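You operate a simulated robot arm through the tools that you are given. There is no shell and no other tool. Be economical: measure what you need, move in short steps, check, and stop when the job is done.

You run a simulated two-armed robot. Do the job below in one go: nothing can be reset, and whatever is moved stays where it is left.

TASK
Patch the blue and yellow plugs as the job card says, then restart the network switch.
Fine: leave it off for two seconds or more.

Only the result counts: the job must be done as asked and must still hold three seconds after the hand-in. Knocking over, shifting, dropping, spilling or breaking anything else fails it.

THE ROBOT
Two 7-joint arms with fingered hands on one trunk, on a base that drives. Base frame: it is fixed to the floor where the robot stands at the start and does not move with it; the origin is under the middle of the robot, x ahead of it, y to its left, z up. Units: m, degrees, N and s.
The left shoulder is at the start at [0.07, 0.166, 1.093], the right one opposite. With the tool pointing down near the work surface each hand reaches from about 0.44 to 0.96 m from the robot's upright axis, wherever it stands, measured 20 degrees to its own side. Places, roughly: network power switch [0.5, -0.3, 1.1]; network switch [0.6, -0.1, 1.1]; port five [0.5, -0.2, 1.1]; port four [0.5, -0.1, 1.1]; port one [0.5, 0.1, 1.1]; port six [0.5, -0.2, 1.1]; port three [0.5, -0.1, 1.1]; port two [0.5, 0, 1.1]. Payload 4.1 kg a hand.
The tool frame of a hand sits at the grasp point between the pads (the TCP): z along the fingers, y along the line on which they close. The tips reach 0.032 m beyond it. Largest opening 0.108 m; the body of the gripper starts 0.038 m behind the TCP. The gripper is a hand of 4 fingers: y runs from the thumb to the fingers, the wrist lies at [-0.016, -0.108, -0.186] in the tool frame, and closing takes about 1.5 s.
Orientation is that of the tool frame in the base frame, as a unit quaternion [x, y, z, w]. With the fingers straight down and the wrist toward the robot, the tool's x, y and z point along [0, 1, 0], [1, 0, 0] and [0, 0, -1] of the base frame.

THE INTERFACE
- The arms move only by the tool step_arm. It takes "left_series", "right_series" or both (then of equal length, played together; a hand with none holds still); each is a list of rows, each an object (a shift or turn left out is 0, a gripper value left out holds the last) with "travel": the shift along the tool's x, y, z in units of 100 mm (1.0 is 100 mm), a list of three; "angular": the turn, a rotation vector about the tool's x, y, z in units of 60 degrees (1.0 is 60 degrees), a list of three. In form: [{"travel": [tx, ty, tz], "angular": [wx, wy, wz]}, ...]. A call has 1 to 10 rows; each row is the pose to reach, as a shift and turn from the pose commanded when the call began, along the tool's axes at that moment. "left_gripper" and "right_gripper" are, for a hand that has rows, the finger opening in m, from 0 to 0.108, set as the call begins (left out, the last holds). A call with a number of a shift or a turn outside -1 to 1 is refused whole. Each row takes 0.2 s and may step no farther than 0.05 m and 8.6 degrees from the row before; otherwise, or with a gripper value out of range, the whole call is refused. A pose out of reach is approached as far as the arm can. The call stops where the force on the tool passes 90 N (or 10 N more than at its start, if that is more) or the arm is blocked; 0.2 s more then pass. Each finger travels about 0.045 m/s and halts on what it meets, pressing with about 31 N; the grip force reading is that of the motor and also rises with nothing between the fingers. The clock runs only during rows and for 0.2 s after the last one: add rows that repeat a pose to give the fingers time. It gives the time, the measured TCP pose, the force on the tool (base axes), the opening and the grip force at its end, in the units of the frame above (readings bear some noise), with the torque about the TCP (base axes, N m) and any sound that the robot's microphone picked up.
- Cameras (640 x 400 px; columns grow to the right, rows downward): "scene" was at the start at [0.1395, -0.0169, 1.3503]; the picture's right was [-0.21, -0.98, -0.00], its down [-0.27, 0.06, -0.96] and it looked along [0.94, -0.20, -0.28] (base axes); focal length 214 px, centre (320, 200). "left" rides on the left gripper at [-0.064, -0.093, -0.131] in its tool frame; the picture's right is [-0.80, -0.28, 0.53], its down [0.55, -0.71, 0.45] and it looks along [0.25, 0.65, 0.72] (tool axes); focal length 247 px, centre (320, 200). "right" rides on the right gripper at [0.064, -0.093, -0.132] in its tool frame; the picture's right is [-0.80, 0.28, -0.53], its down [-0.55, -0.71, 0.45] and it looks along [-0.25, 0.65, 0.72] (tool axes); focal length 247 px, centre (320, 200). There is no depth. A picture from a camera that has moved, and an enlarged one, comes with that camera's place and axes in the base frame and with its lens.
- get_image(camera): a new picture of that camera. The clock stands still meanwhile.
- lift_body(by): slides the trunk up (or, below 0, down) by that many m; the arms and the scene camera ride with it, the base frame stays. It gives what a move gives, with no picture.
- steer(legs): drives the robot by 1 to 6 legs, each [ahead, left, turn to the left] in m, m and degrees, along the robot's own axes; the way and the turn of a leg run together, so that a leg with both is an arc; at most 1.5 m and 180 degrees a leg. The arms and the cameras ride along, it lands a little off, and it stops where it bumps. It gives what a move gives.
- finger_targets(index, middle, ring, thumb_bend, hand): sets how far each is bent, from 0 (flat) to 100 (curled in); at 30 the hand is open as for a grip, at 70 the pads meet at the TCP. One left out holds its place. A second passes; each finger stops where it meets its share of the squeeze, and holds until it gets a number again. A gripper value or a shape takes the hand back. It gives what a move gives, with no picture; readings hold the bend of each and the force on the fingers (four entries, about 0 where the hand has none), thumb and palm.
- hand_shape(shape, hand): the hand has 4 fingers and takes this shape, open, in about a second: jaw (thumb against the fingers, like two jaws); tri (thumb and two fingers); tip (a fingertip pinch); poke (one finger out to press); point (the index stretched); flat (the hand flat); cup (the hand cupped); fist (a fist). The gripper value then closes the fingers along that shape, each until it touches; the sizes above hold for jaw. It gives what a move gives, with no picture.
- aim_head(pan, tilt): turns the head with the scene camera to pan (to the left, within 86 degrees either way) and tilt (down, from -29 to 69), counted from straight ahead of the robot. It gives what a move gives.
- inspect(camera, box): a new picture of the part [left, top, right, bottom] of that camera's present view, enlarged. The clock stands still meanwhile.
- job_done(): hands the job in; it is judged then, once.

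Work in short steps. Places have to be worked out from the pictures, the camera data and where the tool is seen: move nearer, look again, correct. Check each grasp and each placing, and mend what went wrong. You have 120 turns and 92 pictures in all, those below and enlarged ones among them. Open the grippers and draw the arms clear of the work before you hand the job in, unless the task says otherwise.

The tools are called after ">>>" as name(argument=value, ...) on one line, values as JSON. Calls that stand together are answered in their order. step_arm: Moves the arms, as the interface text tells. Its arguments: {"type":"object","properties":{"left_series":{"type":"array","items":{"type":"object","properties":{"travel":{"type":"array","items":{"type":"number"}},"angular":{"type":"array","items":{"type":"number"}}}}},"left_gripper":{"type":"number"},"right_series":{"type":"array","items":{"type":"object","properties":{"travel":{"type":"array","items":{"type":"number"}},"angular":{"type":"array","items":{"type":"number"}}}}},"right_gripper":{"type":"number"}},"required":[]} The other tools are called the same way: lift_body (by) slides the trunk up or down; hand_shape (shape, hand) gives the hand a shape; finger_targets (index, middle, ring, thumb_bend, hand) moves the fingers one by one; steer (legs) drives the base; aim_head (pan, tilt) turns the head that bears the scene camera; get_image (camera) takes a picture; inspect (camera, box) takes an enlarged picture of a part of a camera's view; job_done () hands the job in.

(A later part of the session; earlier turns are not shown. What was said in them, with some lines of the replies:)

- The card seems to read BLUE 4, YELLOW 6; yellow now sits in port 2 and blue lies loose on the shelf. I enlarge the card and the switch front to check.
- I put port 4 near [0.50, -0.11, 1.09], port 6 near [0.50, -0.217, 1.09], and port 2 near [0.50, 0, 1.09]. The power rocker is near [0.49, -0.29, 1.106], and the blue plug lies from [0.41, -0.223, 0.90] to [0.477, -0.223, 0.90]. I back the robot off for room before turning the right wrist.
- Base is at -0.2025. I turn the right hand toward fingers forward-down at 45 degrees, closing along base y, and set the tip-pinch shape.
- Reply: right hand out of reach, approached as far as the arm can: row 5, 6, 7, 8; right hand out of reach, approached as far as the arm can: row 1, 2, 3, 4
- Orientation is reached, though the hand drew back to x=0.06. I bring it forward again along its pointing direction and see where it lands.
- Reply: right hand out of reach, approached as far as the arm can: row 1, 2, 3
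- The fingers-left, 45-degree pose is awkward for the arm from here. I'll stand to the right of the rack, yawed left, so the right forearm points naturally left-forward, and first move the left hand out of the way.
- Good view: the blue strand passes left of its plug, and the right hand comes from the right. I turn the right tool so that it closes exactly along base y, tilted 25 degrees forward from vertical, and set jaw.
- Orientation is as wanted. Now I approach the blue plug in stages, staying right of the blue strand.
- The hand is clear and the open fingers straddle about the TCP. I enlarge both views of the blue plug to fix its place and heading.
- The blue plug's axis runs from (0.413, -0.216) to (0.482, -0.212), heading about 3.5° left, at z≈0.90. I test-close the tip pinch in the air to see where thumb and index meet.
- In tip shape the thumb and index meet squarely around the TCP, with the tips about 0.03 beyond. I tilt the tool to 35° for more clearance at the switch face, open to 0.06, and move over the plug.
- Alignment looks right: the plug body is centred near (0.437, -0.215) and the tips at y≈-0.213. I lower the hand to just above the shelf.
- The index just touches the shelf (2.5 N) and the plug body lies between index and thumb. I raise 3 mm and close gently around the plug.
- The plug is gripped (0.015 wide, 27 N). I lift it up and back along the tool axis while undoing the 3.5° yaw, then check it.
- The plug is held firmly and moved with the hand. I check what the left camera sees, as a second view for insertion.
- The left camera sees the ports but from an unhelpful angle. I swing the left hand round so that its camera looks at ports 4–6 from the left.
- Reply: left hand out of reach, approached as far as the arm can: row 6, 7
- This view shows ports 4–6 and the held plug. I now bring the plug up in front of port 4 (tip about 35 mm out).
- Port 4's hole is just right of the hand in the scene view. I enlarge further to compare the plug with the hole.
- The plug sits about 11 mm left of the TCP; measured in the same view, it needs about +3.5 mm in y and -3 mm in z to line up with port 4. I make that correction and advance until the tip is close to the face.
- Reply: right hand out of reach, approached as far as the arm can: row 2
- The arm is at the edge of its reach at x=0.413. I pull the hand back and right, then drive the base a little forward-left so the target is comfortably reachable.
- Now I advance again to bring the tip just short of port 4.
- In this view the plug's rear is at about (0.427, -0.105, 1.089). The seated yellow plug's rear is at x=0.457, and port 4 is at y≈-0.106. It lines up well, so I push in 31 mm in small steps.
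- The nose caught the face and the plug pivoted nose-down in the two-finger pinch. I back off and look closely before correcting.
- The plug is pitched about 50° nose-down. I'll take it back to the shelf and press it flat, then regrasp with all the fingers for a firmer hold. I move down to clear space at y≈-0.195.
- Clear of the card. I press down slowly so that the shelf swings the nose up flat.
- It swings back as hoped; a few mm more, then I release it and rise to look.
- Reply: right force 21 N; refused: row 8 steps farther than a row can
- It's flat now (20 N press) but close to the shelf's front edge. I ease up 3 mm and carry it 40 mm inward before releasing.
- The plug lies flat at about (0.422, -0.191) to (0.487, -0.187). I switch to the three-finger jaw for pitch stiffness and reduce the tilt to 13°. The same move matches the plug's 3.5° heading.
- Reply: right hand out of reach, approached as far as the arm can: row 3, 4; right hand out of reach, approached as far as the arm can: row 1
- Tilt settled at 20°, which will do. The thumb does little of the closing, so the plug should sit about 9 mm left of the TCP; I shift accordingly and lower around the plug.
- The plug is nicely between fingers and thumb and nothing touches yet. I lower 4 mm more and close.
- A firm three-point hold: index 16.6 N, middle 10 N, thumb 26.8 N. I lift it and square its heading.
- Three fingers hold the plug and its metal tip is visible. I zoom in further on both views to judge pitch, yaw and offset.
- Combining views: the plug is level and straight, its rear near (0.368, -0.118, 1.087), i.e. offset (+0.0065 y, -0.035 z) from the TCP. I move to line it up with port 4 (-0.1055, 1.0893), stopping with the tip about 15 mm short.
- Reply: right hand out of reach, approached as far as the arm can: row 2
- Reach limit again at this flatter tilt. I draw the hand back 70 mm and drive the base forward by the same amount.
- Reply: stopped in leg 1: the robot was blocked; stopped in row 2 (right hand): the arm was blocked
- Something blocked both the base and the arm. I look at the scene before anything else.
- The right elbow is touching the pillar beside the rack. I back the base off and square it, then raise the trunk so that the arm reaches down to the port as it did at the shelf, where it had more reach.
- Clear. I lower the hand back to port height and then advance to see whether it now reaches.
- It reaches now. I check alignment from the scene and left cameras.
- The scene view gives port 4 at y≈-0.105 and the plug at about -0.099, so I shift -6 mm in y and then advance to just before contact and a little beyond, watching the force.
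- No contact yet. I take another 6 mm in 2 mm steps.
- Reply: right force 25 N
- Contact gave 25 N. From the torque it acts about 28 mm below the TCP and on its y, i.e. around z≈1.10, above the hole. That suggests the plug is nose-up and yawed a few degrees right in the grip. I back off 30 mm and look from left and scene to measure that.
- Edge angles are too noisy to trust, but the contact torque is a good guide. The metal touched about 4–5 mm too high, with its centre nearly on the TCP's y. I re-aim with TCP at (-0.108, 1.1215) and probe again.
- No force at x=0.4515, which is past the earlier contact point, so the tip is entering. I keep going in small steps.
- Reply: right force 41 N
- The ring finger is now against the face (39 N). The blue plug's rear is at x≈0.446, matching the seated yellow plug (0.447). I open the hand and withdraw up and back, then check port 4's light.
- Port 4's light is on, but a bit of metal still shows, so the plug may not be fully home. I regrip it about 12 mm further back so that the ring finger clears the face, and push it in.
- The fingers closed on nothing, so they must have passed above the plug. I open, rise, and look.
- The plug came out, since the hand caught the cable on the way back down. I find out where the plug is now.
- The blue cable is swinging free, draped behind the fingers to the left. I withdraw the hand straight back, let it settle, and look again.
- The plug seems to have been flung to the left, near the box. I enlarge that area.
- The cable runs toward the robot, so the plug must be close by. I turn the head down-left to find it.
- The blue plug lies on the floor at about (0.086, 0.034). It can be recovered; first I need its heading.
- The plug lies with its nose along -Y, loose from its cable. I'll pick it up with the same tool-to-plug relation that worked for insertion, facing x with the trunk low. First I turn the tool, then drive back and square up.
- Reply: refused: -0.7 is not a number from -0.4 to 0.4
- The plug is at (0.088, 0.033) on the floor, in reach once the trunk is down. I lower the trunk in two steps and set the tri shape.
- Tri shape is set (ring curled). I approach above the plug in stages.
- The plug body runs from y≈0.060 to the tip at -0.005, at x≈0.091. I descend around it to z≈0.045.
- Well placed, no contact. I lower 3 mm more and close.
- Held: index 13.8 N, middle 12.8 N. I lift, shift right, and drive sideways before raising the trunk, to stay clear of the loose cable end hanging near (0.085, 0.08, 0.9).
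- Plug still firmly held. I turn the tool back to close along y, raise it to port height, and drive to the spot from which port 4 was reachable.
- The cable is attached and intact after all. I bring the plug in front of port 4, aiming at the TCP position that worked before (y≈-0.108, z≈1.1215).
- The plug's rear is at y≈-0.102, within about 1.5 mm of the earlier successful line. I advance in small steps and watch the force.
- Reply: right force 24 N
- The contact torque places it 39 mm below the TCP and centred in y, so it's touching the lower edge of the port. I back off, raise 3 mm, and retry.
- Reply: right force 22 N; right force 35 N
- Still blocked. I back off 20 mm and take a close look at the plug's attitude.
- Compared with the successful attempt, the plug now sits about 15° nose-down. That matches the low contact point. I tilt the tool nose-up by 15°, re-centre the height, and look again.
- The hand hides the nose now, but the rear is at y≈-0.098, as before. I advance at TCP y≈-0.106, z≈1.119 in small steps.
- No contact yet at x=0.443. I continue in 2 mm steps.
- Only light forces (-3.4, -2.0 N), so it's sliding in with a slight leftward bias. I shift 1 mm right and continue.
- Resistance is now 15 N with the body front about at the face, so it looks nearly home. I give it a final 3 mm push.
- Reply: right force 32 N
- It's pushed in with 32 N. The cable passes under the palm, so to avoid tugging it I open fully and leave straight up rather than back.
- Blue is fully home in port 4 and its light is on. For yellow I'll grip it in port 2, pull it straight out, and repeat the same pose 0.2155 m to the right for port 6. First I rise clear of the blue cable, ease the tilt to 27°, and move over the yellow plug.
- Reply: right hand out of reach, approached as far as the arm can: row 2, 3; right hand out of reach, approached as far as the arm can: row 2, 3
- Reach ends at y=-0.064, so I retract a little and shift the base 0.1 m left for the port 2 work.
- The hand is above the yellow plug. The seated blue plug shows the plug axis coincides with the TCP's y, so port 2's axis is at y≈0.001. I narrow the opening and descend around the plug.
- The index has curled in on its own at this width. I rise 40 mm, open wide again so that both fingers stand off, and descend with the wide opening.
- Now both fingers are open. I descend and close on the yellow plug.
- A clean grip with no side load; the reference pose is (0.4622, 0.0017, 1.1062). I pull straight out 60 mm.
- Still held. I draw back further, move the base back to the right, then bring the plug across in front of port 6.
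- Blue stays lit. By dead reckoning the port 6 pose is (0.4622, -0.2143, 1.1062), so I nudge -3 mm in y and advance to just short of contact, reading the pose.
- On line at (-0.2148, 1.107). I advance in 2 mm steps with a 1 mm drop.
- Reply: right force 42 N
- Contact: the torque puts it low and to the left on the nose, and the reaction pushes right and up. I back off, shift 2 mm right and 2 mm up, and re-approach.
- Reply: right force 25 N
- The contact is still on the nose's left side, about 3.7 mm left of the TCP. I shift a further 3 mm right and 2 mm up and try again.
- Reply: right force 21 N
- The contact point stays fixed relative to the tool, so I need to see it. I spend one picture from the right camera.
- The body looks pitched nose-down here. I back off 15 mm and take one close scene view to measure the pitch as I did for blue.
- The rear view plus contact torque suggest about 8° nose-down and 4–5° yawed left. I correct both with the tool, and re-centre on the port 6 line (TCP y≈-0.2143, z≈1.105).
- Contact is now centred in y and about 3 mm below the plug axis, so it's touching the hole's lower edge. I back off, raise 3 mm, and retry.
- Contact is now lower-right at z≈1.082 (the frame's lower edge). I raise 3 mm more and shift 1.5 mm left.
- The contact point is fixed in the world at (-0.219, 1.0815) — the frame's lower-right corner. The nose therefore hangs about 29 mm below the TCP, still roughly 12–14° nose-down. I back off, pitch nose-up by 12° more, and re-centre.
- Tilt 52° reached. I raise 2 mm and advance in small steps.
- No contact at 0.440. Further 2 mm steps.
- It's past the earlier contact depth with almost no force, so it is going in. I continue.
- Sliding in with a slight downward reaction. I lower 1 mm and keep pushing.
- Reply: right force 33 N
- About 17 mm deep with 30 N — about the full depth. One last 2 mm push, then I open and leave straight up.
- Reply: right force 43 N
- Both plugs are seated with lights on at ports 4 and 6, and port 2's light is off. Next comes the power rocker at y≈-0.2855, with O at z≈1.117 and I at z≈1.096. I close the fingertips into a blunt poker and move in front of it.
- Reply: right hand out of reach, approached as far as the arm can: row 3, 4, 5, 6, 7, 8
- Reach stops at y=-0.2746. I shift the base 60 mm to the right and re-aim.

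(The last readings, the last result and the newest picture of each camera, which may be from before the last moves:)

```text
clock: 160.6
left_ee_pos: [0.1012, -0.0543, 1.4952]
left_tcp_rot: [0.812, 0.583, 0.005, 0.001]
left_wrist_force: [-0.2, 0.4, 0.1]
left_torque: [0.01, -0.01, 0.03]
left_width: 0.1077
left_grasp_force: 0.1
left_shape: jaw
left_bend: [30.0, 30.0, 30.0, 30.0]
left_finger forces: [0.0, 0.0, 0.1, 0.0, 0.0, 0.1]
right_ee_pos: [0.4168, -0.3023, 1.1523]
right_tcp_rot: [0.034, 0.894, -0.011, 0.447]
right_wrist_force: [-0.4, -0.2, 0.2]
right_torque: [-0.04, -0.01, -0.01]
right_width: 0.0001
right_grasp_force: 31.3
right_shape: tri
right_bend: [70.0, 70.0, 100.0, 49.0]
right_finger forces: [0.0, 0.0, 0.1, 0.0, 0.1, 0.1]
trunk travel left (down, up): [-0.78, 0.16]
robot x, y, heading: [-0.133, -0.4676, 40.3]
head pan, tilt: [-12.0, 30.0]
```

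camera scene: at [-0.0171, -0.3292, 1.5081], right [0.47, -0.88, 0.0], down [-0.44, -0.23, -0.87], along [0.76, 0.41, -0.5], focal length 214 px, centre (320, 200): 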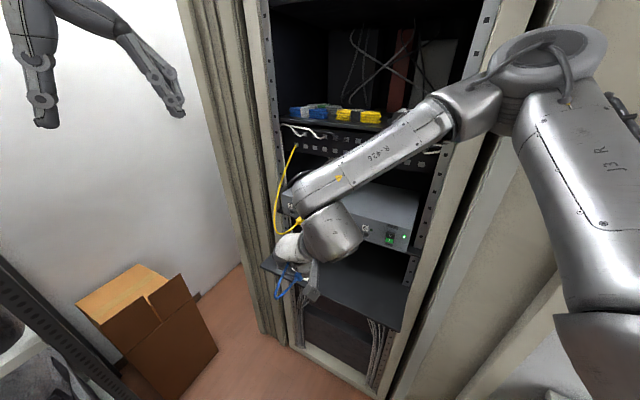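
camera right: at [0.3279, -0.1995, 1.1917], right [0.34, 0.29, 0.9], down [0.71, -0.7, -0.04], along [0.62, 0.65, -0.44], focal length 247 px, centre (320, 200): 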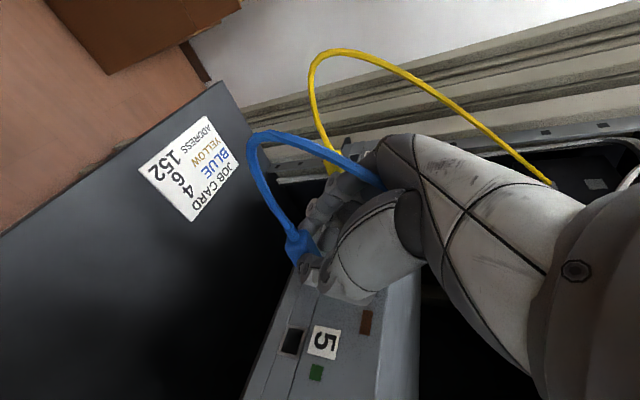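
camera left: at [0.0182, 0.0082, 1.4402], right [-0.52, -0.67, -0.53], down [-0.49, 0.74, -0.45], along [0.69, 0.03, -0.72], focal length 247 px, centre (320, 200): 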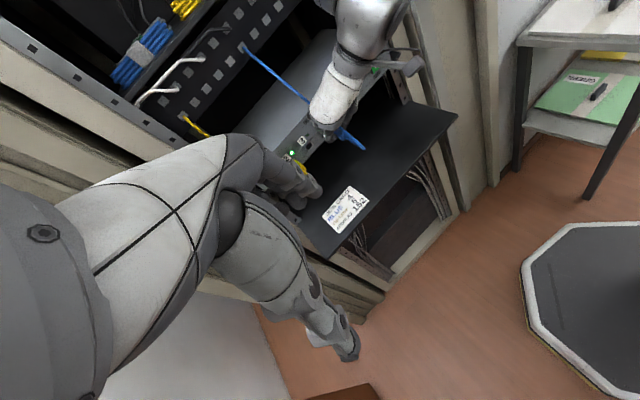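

The elbow is against the pillar again, so I won't force it. I retreat, face the rack squarely from farther left, and use a palm-forward pose with the elbow low instead.

>>> step_arm(right_series=[{"travel": [0.2, -0.1, -0.3]}, {"travel": [0.3, -0.15, -0.5]}])

>>> steer(legs=[[-0.15, 0, 0], [0, 0.2, 0], [0, 0, -40], [0.1, 0.31, 0]])

```text
clock: 161.2
left_ee_pos: [0.1093, -0.0351, 1.4866]
left_tcp_rot: [0.811, 0.586, -0.002, 0.004]
left_wrist_force: [0.8, -0.2, 0.4]
left_torque: [-0.06, 0.08, -0.01]
left_width: 0.1075
left_grasp_force: 0.0
left_shape: jaw
left_bend: [30.0, 30.0, 30.0, 30.0]
left_finger forces: [0.1, 0.0, 0.0, 0.0, 0.0, 0.0]
right_ee_pos: [0.3804, -0.284, 1.1548]
right_tcp_rot: [0.027, 0.895, -0.015, 0.445]
right_wrist_force: [0.8, -0.3, -0.1]
right_torque: [-0.03, -0.02, 0.02]
right_width: 0.0001
right_grasp_force: 31.2
right_shape: tri
right_bend: [70.0, 70.0, 100.0, 49.0]
right_finger forces: [0.1, 0.0, 0.0, 0.0, 0.1, 0.0]
right hand out of reach, approached as far as the arm can: row 1, 2
trunk travel left (down, up): [-0.78, 0.16]
robot x, y, heading: [-0.1362, -0.4706, 40.4]
head pan, tilt: [-12.0, 30.0]
```

```text
clock: 167.4
left_ee_pos: [0.1774, 0.0752, 1.4894]
left_tcp_rot: [0.96, 0.28, -0.001, -0.001]
left_wrist_force: [-0.2, 0.1, 0.8]
left_torque: [-0.02, 0.03, 0.0]
left_width: 0.1075
left_grasp_force: 0.1
left_shape: jaw
left_bend: [30.0, 30.0, 30.0, 30.0]
left_finger forces: [0.0, 0.0, 0.0, 0.1, 0.0, 0.0]
right_ee_pos: [0.2314, -0.2868, 1.1535]
right_tcp_rot: [0.328, 0.835, -0.161, 0.412]
right_wrist_force: [0.8, 0.6, -0.5]
right_torque: [-0.01, 0.0, -0.03]
right_width: 0.0002
right_grasp_force: 31.3
right_shape: tri
right_bend: [70.0, 70.0, 100.0, 49.0]
right_finger forces: [0.0, 0.1, 0.0, 0.0, 0.0, 0.0]
trunk travel left (down, up): [-0.78, 0.16]
robot x, y, heading: [-0.2851, -0.0911, 1.1]
head pan, tilt: [-12.0, 30.0]
```

Now square to the rack. I reorient the right hand to palm-forward, fingers pointing forward-down, wrist behind.

>>> step_arm(right_series=[{"angular": [-0.0422, 0.0487, 0.112]}, {"angular": [-0.0844, 0.0974, 0.224]}, {"angular": [-0.1266, 0.1461, 0.336]}, {"angular": [-0.1688, 0.1948, 0.448]}, {"angular": [-0.211, 0.2435, 0.56]}, {"angular": [-0.2532, 0.2922, 0.672]}, {"angular": [-0.2954, 0.3409, 0.784]}, {"angular": [-0.3376, 0.3896, 0.896]}])

>>> step_arm(right_series=[{"angular": [-0.0422, 0.0487, 0.112]}])

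```text
clock: 169.2
left_ee_pos: [0.1789, 0.0779, 1.4878]
left_tcp_rot: [0.96, 0.279, -0.002, 0.0]
left_wrist_force: [0.9, 0.2, -0.1]
left_torque: [-0.01, 0.03, 0.0]
left_width: 0.1076
left_grasp_force: 0.0
left_shape: jaw
left_bend: [30.0, 30.0, 30.0, 30.0]
left_finger forces: [0.0, 0.0, 0.1, 0.0, 0.0, 0.0]
right_ee_pos: [0.2649, -0.3176, 1.1371]
right_tcp_rot: [0.607, 0.687, 0.256, 0.307]
right_wrist_force: [0.0, -0.6, -0.4]
right_torque: [0.01, 0.01, 0.0]
right_width: 0.0
right_grasp_force: 31.0
right_shape: tri
right_bend: [70.0, 70.0, 100.0, 49.0]
right_finger forces: [0.0, 0.1, 0.0, 0.0, 0.0, 0.1]
right hand out of reach, approached as far as the arm can: row 1, 2, 3, 4, 5, 6, 7, 8
trunk travel left (down, up): [-0.78, 0.16]
robot x, y, heading: [-0.2874, -0.0987, 1.3]
head pan, tilt: [-12.0, 30.0]
```

```text
clock: 169.6
left_ee_pos: [0.1728, 0.0761, 1.4914]
left_tcp_rot: [0.96, 0.279, 0.0, -0.001]
left_wrist_force: [-0.6, -0.5, -0.3]
left_torque: [0.03, -0.02, 0.03]
left_width: 0.1077
left_grasp_force: 0.0
left_shape: jaw
left_bend: [30.0, 30.0, 30.0, 30.0]
left_finger forces: [0.0, 0.0, 0.0, 0.0, 0.0, 0.0]
right_ee_pos: [0.2598, -0.3389, 1.1405]
right_tcp_rot: [0.638, 0.643, 0.302, 0.297]
right_wrist_force: [-0.2, -0.6, 0.6]
right_torque: [0.02, 0.0, -0.06]
right_width: 0.0001
right_grasp_force: 31.2
right_shape: tri
right_bend: [70.0, 70.0, 100.0, 49.0]
right_finger forces: [0.0, 0.0, 0.1, 0.1, 0.1, 0.0]
right hand out of reach, approached as far as the arm can: row 1
trunk travel left (down, up): [-0.78, 0.16]
robot x, y, heading: [-0.287, -0.0992, 1.3]
head pan, tilt: [-12.0, 30.0]
```

The pose is reached. I advance toward the rocker's upper (O) half.

>>> step_arm(right_series=[{"travel": [0.12, 0.28, 0.35]}, {"travel": [0.25, 0.556, 0.708]}])

>>> step_arm(right_series=[{"travel": [0.12, 0.28, 0.35]}, {"travel": [0.25, 0.556, 0.708]}, {"travel": [0.25, 0.556, 0.708]}])

```text
clock: 170.2
left_ee_pos: [0.175, 0.0761, 1.4897]
left_tcp_rot: [0.96, 0.28, -0.001, -0.001]
left_wrist_force: [-0.3, 0.6, 0.1]
left_torque: [0.0, -0.01, -0.01]
left_width: 0.1078
left_grasp_force: 0.0
left_shape: jaw
left_bend: [30.0, 30.0, 30.0, 30.0]
left_finger forces: [0.0, 0.0, 0.0, 0.1, 0.0, 0.0]
right_ee_pos: [0.2876, -0.3341, 1.1444]
right_tcp_rot: [0.634, 0.649, 0.304, 0.292]
right_wrist_force: [-0.2, 0.4, -0.2]
right_torque: [0.0, 0.02, -0.01]
right_width: 0.0
right_grasp_force: 30.4
right_shape: tri
right_bend: [70.0, 70.0, 100.0, 49.0]
right_finger forces: [0.0, 0.0, 0.0, 0.1, 0.0, 0.0]
right hand out of reach, approached as far as the arm can: row 1, 2
trunk travel left (down, up): [-0.78, 0.16]
robot x, y, heading: [-0.287, -0.095, 1.3]
head pan, tilt: [-12.0, 30.0]
```

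```text
clock: 171.0
left_ee_pos: [0.179, 0.0761, 1.488]
left_tcp_rot: [0.96, 0.279, -0.003, -0.002]
left_wrist_force: [0.3, 0.4, -0.2]
left_torque: [-0.03, -0.02, 0.0]
left_width: 0.1077
left_grasp_force: 0.0
left_shape: jaw
left_bend: [30.0, 30.0, 30.0, 30.0]
left_finger forces: [0.0, 0.1, 0.1, 0.1, 0.1, 0.0]
right_ee_pos: [0.3592, -0.3402, 1.1011]
right_tcp_rot: [0.629, 0.656, 0.307, 0.283]
right_wrist_force: [-0.7, 0.7, 0.1]
right_torque: [0.01, 0.02, 0.04]
right_width: 0.0
right_grasp_force: 31.0
right_shape: tri
right_bend: [70.0, 70.0, 100.0, 49.0]
right_finger forces: [0.1, 0.1, 0.0, 0.0, 0.0, 0.0]
right hand out of reach, approached as far as the arm can: row 1, 2, 3
trunk travel left (down, up): [-0.78, 0.16]
robot x, y, heading: [-0.2865, -0.0981, 0.9]
head pan, tilt: [-12.0, 30.0]
```

This palm-forward pose is at its limit with the shoulder so high. I pull back, lower the trunk 0.3 m so the forearm can point upward, and then bring the hand back up.

>>> step_arm(right_series=[{"travel": [0, -0.32, -0.38]}, {"travel": [0, -0.643, -0.766]}])

>>> lift_body(by=-0.3)

>>> step_arm(right_series=[{"travel": [0, 0.32, -0.27]}, {"travel": [0, 0.64, -0.54]}, {"travel": [0, 0.9, -0.75]}])

>>> step_arm(right_series=[{"travel": [0, 0.32, -0.27]}, {"travel": [0, 0.64, -0.54]}, {"travel": [0, 0.9, -0.75]}])

```text
refused: row 2 steps farther than a row can; nothing moved
```

```text
clock: 173.1
left_ee_pos: [0.1731, 0.0749, 1.2638]
left_tcp_rot: [0.96, 0.278, 0.0, 0.0]
left_wrist_force: [0.8, -0.5, -0.2]
left_torque: [-0.04, 0.12, -0.01]
left_width: 0.1079
left_grasp_force: 0.0
left_shape: jaw
left_bend: [30.0, 30.0, 30.0, 30.0]
left_finger forces: [0.0, 0.1, 0.0, 0.0, 0.0, 0.0]
right_ee_pos: [0.3499, -0.3419, 0.9037]
right_tcp_rot: [0.619, 0.644, 0.331, 0.304]
right_wrist_force: [-32.5, -8.0, 53.8]
right_torque: [0.99, -1.83, 0.33]
right_width: 0.0
right_grasp_force: 31.0
right_shape: tri
right_bend: [68.0, 70.0, 100.0, 58.0]
right_finger forces: [58.8, 0.0, 0.0, 0.0, 0.1, 0.0]
trunk travel left (down, up): [-0.553, 0.387]
robot x, y, heading: [-0.2854, -0.0975, 0.9]
head pan, tilt: [-12.0, 30.0]
stopped: the force on the tool passed its limit at 97 N (the readings are from after the stop); the commanded pose is now the measured one
```

```text
clock: 173.9
left_ee_pos: [0.1789, 0.0757, 1.2617]
left_tcp_rot: [0.96, 0.279, -0.002, 0.0]
left_wrist_force: [0.3, 0.2, -0.5]
left_torque: [0.02, 0.04, 0.0]
left_width: 0.1078
left_grasp_force: 0.0
left_shape: jaw
left_bend: [30.0, 30.0, 30.0, 30.0]
left_finger forces: [0.0, 0.0, 0.1, 0.0, 0.0, 0.1]
right_ee_pos: [0.3537, -0.342, 1.0066]
right_tcp_rot: [0.624, 0.65, 0.319, 0.294]
right_wrist_force: [-0.3, -0.1, 0.4]
right_torque: [0.0, -0.02, 0.03]
right_width: 0.0
right_grasp_force: 30.7
right_shape: tri
right_bend: [70.0, 70.0, 100.0, 57.0]
right_finger forces: [0.0, 0.1, 0.1, 0.0, 0.0, 0.0]
trunk travel left (down, up): [-0.553, 0.387]
robot x, y, heading: [-0.2828, -0.0961, 1.1]
head pan, tilt: [-12.0, 30.0]
```

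```text
clock: 174.7
left_ee_pos: [0.1771, 0.0751, 1.2624]
left_tcp_rot: [0.96, 0.28, -0.001, -0.001]
left_wrist_force: [-0.6, 1.5, -0.2]
left_torque: [-0.02, -0.02, 0.01]
left_width: 0.1077
left_grasp_force: 0.0
left_shape: jaw
left_bend: [30.0, 30.0, 30.0, 30.0]
left_finger forces: [0.0, 0.0, 0.0, 0.0, 0.0, 0.1]
right_ee_pos: [0.3461, -0.3439, 1.1254]
right_tcp_rot: [0.625, 0.648, 0.32, 0.296]
right_wrist_force: [-0.6, 0.0, 0.4]
right_torque: [0.0, 0.02, -0.02]
right_width: 0.0
right_grasp_force: 31.3
right_shape: tri
right_bend: [70.0, 70.0, 100.0, 57.0]
right_finger forces: [0.1, 0.0, 0.0, 0.1, 0.0, 0.0]
trunk travel left (down, up): [-0.553, 0.387]
robot x, y, heading: [-0.2856, -0.1002, 1.0]
head pan, tilt: [-12.0, 30.0]
```

The index brushed the shelf's edge during the lowering; it's now free again, with no alarm beyond the force stop. With the trunk lower the hand reaches comfortably, so I approach the O half.

>>> step_arm(right_series=[{"travel": [0.18, 0.22, 0.22]}, {"travel": [0.37, 0.44, 0.45]}, {"travel": [0.55, 0.666, 0.67]}, {"travel": [0.55, 0.666, 0.67]}])

```text
clock: 175.7
left_ee_pos: [0.1783, 0.0734, 1.2636]
left_tcp_rot: [0.96, 0.28, -0.001, -0.001]
left_wrist_force: [0.0, -0.7, 0.9]
left_torque: [-0.01, -0.06, -0.01]
left_width: 0.1077
left_grasp_force: 0.1
left_shape: jaw
left_bend: [30.0, 30.0, 30.0, 30.0]
left_finger forces: [0.1, 0.1, 0.1, 0.1, 0.0, 0.1]
right_ee_pos: [0.4377, -0.2868, 1.138]
right_tcp_rot: [0.625, 0.648, 0.32, 0.296]
right_wrist_force: [-0.2, -0.5, 0.7]
right_torque: [-0.01, 0.0, 0.02]
right_width: 0.0
right_grasp_force: 31.2
right_shape: tri
right_bend: [70.0, 70.0, 100.0, 57.0]
right_finger forces: [0.0, 0.0, 0.1, 0.1, 0.0, 0.0]
trunk travel left (down, up): [-0.553, 0.387]
robot x, y, heading: [-0.2831, -0.0964, 1.1]
head pan, tilt: [-12.0, 30.0]
```

Lined up at (-0.287, 1.138). I press forward gently, watching force and any sound.

>>> step_arm(right_series=[{"travel": [0, 0.062, 0.078]}, {"travel": [0, 0.112, 0.141]}, {"travel": [0, 0.136, 0.172]}, {"travel": [0, 0.155, 0.196]}, {"travel": [0, 0.174, 0.22]}])

```text
clock: 176.9
left_ee_pos: [0.1734, 0.0762, 1.2638]
left_tcp_rot: [0.96, 0.278, -0.001, 0.0]
left_wrist_force: [0.9, -0.5, 0.7]
left_torque: [-0.01, -0.01, 0.0]
left_width: 0.1077
left_grasp_force: 0.2
left_shape: jaw
left_bend: [30.0, 30.0, 30.0, 30.0]
left_finger forces: [0.0, 0.0, 0.1, 0.2, 0.0, 0.1]
right_ee_pos: [0.4632, -0.2846, 1.1397]
right_tcp_rot: [0.624, 0.648, 0.321, 0.297]
right_wrist_force: [-14.4, 0.9, 3.1]
right_torque: [0.07, 0.05, 0.22]
right_width: 0.0
right_grasp_force: 31.4
right_shape: tri
right_bend: [70.0, 70.0, 100.0, 57.0]
right_finger forces: [25.1, 0.1, 0.0, 0.0, 0.0, 0.0]
trunk travel left (down, up): [-0.553, 0.387]
robot x, y, heading: [-0.2868, -0.0951, 1.0]
head pan, tilt: [-12.0, 30.0]
heard: click, click
```

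I heard two clicks with 14 N on the rocker. I back off slightly and use one picture to see its state.

>>> step_arm(right_series=[{"travel": [0, -0.1, -0.13]}, {"travel": [-0.2, -0.3, -0.4]}, {"travel": [-0.4, -0.5, -0.63]}])

>>> inspect(camera="scene", box=[240, 100, 400, 200])

```text
clock: 177.7
left_ee_pos: [0.1746, 0.0753, 1.2638]
left_tcp_rot: [0.96, 0.279, -0.001, -0.001]
left_wrist_force: [0.1, -0.7, -0.8]
left_torque: [0.05, 0.02, -0.04]
left_width: 0.1077
left_grasp_force: 0.1
left_shape: jaw
left_bend: [30.0, 30.0, 30.0, 30.0]
left_finger forces: [0.0, 0.0, 0.0, 0.0, 0.0, 0.0]
right_ee_pos: [0.3891, -0.3295, 1.135]
right_tcp_rot: [0.624, 0.648, 0.32, 0.296]
right_wrist_force: [0.2, -0.4, -0.1]
right_torque: [0.0, 0.02, 0.05]
right_width: 0.0
right_grasp_force: 31.0
right_shape: tri
right_bend: [70.0, 70.0, 100.0, 57.0]
right_finger forces: [0.1, 0.0, 0.0, 0.0, 0.0, 0.0]
trunk travel left (down, up): [-0.553, 0.387]
robot x, y, heading: [-0.2882, -0.0946, 0.7]
head pan, tilt: [-12.0, 30.0]
```

```text
4.00 times, centred on (320, 150) of scene
camera zoom: at [-0.1482, -0.1109, 1.2817], right [-0.19, -0.98, 0.0], down [-0.49, 0.1, -0.87], along [0.85, -0.16, -0.5], focal length 858 px, centre (320, 400)
```

zoom: 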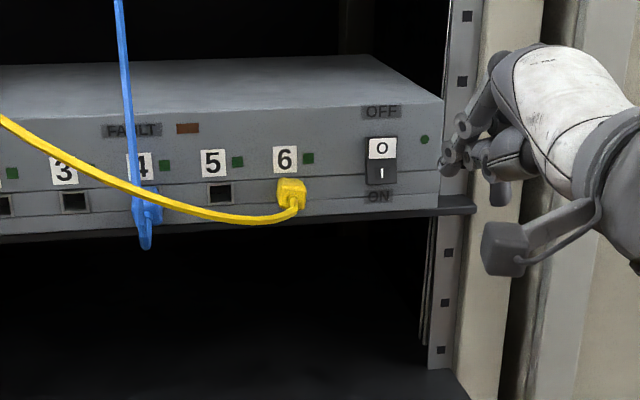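

It is OFF: all lights are out and both plugs still in place. I move down to the I half while the off time runs well past two seconds.

>>> step_arm(right_series=[{"travel": [0.17, 0.07, 0.28]}, {"travel": [0.33, 0.143, 0.55]}, {"travel": [0.33, 0.143, 0.55]}, {"travel": [0.33, 0.143, 0.55]}, {"travel": [0.33, 0.143, 0.55]}, {"travel": [0.33, 0.143, 0.55]}, {"travel": [0.33, 0.143, 0.55]}, {"travel": [0.33, 0.143, 0.55]}, {"travel": [0.33, 0.143, 0.55]}, {"travel": [0.33, 0.143, 0.55]}])

```text
clock: 179.9
left_ee_pos: [0.1773, 0.0743, 1.2616]
left_tcp_rot: [0.961, 0.278, -0.001, 0.0]
left_wrist_force: [0.4, 0.3, -0.8]
left_torque: [0.03, -0.01, -0.02]
left_width: 0.1079
left_grasp_force: 0.1
left_shape: jaw
left_bend: [30.0, 30.0, 30.0, 30.0]
left_finger forces: [0.0, 0.0, 0.0, 0.0, 0.0, 0.0]
right_ee_pos: [0.4375, -0.2941, 1.1141]
right_tcp_rot: [0.624, 0.648, 0.32, 0.297]
right_wrist_force: [-0.5, 0.4, -0.4]
right_torque: [0.0, 0.0, -0.02]
right_width: 0.0
right_grasp_force: 31.4
right_shape: tri
right_bend: [70.0, 70.0, 100.0, 57.0]
right_finger forces: [0.1, 0.0, 0.0, 0.0, 0.0, 0.1]
trunk travel left (down, up): [-0.553, 0.387]
robot x, y, heading: [-0.2842, -0.095, 1.0]
head pan, tilt: [-12.0, 30.0]
```

It has been off for more than 3 s. Now I press the I half with the same careful advance.

>>> step_arm(right_series=[{"travel": [0, 0.062, 0.078]}, {"travel": [0, 0.112, 0.141]}, {"travel": [0, 0.136, 0.172]}, {"travel": [0, 0.155, 0.196]}, {"travel": [0, 0.174, 0.22]}])

```text
clock: 181.1
left_ee_pos: [0.1702, 0.0761, 1.2659]
left_tcp_rot: [0.96, 0.279, 0.002, 0.0]
left_wrist_force: [1.0, 0.2, 0.6]
left_torque: [0.01, -0.01, -0.01]
left_width: 0.1075
left_grasp_force: 0.0
left_shape: jaw
left_bend: [30.0, 30.0, 30.0, 30.0]
left_finger forces: [0.1, 0.0, 0.0, 0.0, 0.0, 0.2]
right_ee_pos: [0.4608, -0.2904, 1.1178]
right_tcp_rot: [0.622, 0.648, 0.322, 0.298]
right_wrist_force: [-34.9, 3.0, 2.5]
right_torque: [0.1, 0.4, 0.51]
right_width: 0.0
right_grasp_force: 31.1
right_shape: tri
right_bend: [70.0, 70.0, 100.0, 56.0]
right_finger forces: [50.5, 0.1, 0.0, 0.1, 0.0, 0.1]
trunk travel left (down, up): [-0.553, 0.387]
robot x, y, heading: [-0.2869, -0.0972, 1.0]
head pan, tilt: [-12.0, 30.0]
heard: click, click
```

Clicked again, with contact at z≈1.105 on the I half. I withdraw the hand straight back, then well clear.

>>> step_arm(right_series=[{"travel": [0, -0.2, -0.25]}, {"travel": [-0.1, -0.42, -0.53]}, {"travel": [-0.2, -0.62, -0.78]}])

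>>> inspect(camera="scene", box=[220, 100, 400, 220])

```text
clock: 181.9
left_ee_pos: [0.1776, 0.075, 1.263]
left_tcp_rot: [0.96, 0.279, -0.002, -0.001]
left_wrist_force: [0.5, -0.4, -0.1]
left_torque: [0.03, -0.01, -0.03]
left_width: 0.1079
left_grasp_force: 0.1
left_shape: jaw
left_bend: [30.0, 30.0, 30.0, 30.0]
left_finger forces: [0.1, 0.0, 0.0, 0.0, 0.0, 0.1]
right_ee_pos: [0.3687, -0.3183, 1.1125]
right_tcp_rot: [0.624, 0.648, 0.32, 0.296]
right_wrist_force: [0.2, 0.0, 0.1]
right_torque: [0.01, -0.01, 0.01]
right_width: 0.0001
right_grasp_force: 31.1
right_shape: tri
right_bend: [70.0, 70.0, 100.0, 57.0]
right_finger forces: [0.0, 0.1, 0.0, 0.0, 0.1, 0.0]
trunk travel left (down, up): [-0.553, 0.387]
robot x, y, heading: [-0.2875, -0.0958, 1.1]
head pan, tilt: [-12.0, 30.0]
```

```text
3.33 times, centred on (310, 160) of scene
camera zoom: at [-0.1475, -0.1109, 1.2816], right [-0.19, -0.98, 0.0], down [-0.49, 0.1, -0.87], along [0.85, -0.16, -0.5], focal length 715 px, centre (353, 333)
```

zoom: 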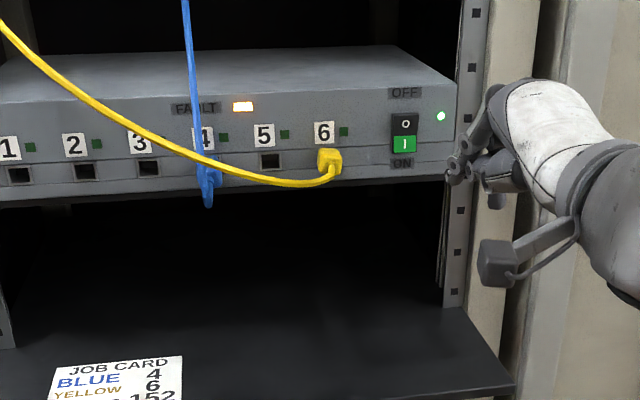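

The switch is ON with its power light lit. FAULT is amber and the port lights are still dark one second after power-up, which would fit a self-test, but I have no pictures left to see it end. I open the hand, draw well back, and let time pass while listening.

>>> step_arm(right_series=[{"travel": [0, -0.2, -0.25]}, {"travel": [0, -0.42, -0.53]}, {"travel": [0, -0.62, -0.78]}, {"travel": [0, -0.62, -0.78]}, {"travel": [0, -0.62, -0.78]}, {"travel": [0, -0.62, -0.78]}, {"travel": [0, -0.62, -0.78]}, {"travel": [0, -0.62, -0.78]}, {"travel": [0, -0.62, -0.78]}, {"travel": [0, -0.62, -0.78]}], right_gripper=0.1)

>>> steer(legs=[[-0.15, 0, 0]])

>>> step_arm(right_series=[{"travel": [0, 0, 0]}, {"travel": [0, 0, 0]}, {"travel": [0, 0, 0]}, {"travel": [0, 0, 0]}, {"travel": [0, 0, 0]}, {"travel": [0, 0, 0]}, {"travel": [0, 0, 0]}, {"travel": [0, 0, 0]}, {"travel": [0, 0, 0]}, {"travel": [0, 0, 0]}])

>>> step_arm(right_series=[{"travel": [0, 0, 0]}, {"travel": [0, 0, 0]}, {"travel": [0, 0, 0]}, {"travel": [0, 0, 0]}, {"travel": [0, 0, 0]}, {"travel": [0, 0, 0]}, {"travel": [0, 0, 0]}, {"travel": [0, 0, 0]}, {"travel": [0, 0, 0]}, {"travel": [0, 0, 0]}])

```text
clock: 184.1
left_ee_pos: [0.1774, 0.0745, 1.2639]
left_tcp_rot: [0.96, 0.279, -0.001, 0.0]
left_wrist_force: [-0.5, 0.2, -0.4]
left_torque: [-0.01, -0.01, -0.04]
left_width: 0.1075
left_grasp_force: 0.1
left_shape: jaw
left_bend: [30.0, 30.0, 30.0, 30.0]
left_finger forces: [0.0, 0.0, 0.1, 0.0, 0.0, 0.1]
right_ee_pos: [0.2718, -0.3228, 1.1113]
right_tcp_rot: [0.624, 0.648, 0.321, 0.296]
right_wrist_force: [0.1, 0.3, -0.7]
right_torque: [0.0, -0.02, -0.01]
right_width: 0.0997
right_grasp_force: 0.0
right_shape: tri
right_bend: [27.0, 31.0, 99.0, 41.0]
right_finger forces: [0.0, 0.0, 0.0, 0.1, 0.0, 0.0]
trunk travel left (down, up): [-0.553, 0.387]
robot x, y, heading: [-0.286, -0.1028, 1.0]
head pan, tilt: [-12.0, 30.0]
```

```text
clock: 185.5
left_ee_pos: [0.0268, 0.0718, 1.2629]
left_tcp_rot: [0.96, 0.279, -0.001, -0.001]
left_wrist_force: [-0.7, 0.4, 0.1]
left_torque: [0.04, -0.02, 0.05]
left_width: 0.1075
left_grasp_force: 0.1
left_shape: jaw
left_bend: [30.0, 30.0, 30.0, 30.0]
left_finger forces: [0.1, 0.1, 0.1, 0.0, 0.0, 0.0]
right_ee_pos: [0.1191, -0.3248, 1.1118]
right_tcp_rot: [0.625, 0.648, 0.319, 0.296]
right_wrist_force: [-0.3, 0.3, 0.3]
right_torque: [-0.01, 0.01, 0.04]
right_width: 0.1
right_grasp_force: 0.2
right_shape: tri
right_bend: [27.0, 31.0, 99.0, 41.0]
right_finger forces: [0.0, 0.0, 0.1, 0.0, 0.0, 0.0]
trunk travel left (down, up): [-0.553, 0.387]
robot x, y, heading: [-0.4335, -0.0972, 1.1]
head pan, tilt: [-12.0, 30.0]
```

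```text
clock: 187.7
left_ee_pos: [0.0259, 0.0716, 1.262]
left_tcp_rot: [0.96, 0.279, -0.002, -0.001]
left_wrist_force: [-0.3, -0.1, -0.4]
left_torque: [-0.01, -0.03, 0.01]
left_width: 0.1077
left_grasp_force: 0.1
left_shape: jaw
left_bend: [30.0, 30.0, 30.0, 30.0]
left_finger forces: [0.1, 0.0, 0.0, 0.0, 0.0, 0.1]
right_ee_pos: [0.1188, -0.3265, 1.1111]
right_tcp_rot: [0.624, 0.648, 0.32, 0.297]
right_wrist_force: [-0.1, -0.2, -0.1]
right_torque: [-0.01, 0.0, 0.02]
right_width: 0.1003
right_grasp_force: 0.1
right_shape: tri
right_bend: [27.0, 31.0, 99.0, 41.0]
right_finger forces: [0.0, 0.0, 0.0, 0.0, 0.0, 0.0]
trunk travel left (down, up): [-0.553, 0.387]
robot x, y, heading: [-0.4366, -0.1003, 1.0]
head pan, tilt: [-12.0, 30.0]
```

```text
clock: 189.9
left_ee_pos: [0.0265, 0.072, 1.2618]
left_tcp_rot: [0.96, 0.279, -0.002, -0.001]
left_wrist_force: [0.8, -0.2, 0.4]
left_torque: [0.02, -0.02, 0.01]
left_width: 0.1077
left_grasp_force: 0.0
left_shape: jaw
left_bend: [30.0, 30.0, 30.0, 30.0]
left_finger forces: [0.0, 0.0, 0.0, 0.0, 0.1, 0.0]
right_ee_pos: [0.1194, -0.3252, 1.111]
right_tcp_rot: [0.624, 0.648, 0.32, 0.296]
right_wrist_force: [0.5, 0.1, -0.6]
right_torque: [-0.01, 0.0, -0.03]
right_width: 0.1001
right_grasp_force: 0.0
right_shape: tri
right_bend: [27.0, 31.0, 99.0, 41.0]
right_finger forces: [0.0, 0.0, 0.0, 0.1, 0.1, 0.0]
trunk travel left (down, up): [-0.553, 0.387]
robot x, y, heading: [-0.4372, -0.1005, 0.8]
head pan, tilt: [-12.0, 30.0]
```

The arms are clear and the hand is open, so I hand the job in.

>>> job_done()

```text
The job is handed in.
```

Blue is in port 4 and yellow is in port 6. The switch was off for about 4 s and is back on, but I couldn't confirm that it came up cleanly.

- **Patching:** both port lights were lit before the restart, and both plugs still looked in place after it.
- **Restart:** about 1 s after power-up the FAULT light was amber and the lights for ports 4 and 6 were dark. That could be a normal start-up, but I had no pictures left to see whether it cleared.
- **Mishaps:** while I was seating the blue plug it came out and fell to the floor; I picked it up and refitted it. The right elbow pushed against the pillar beside the rack a few times, and a finger hit the shelf edge hard enough to trip the force stop. I saw no damage or shifted items in the pictures.
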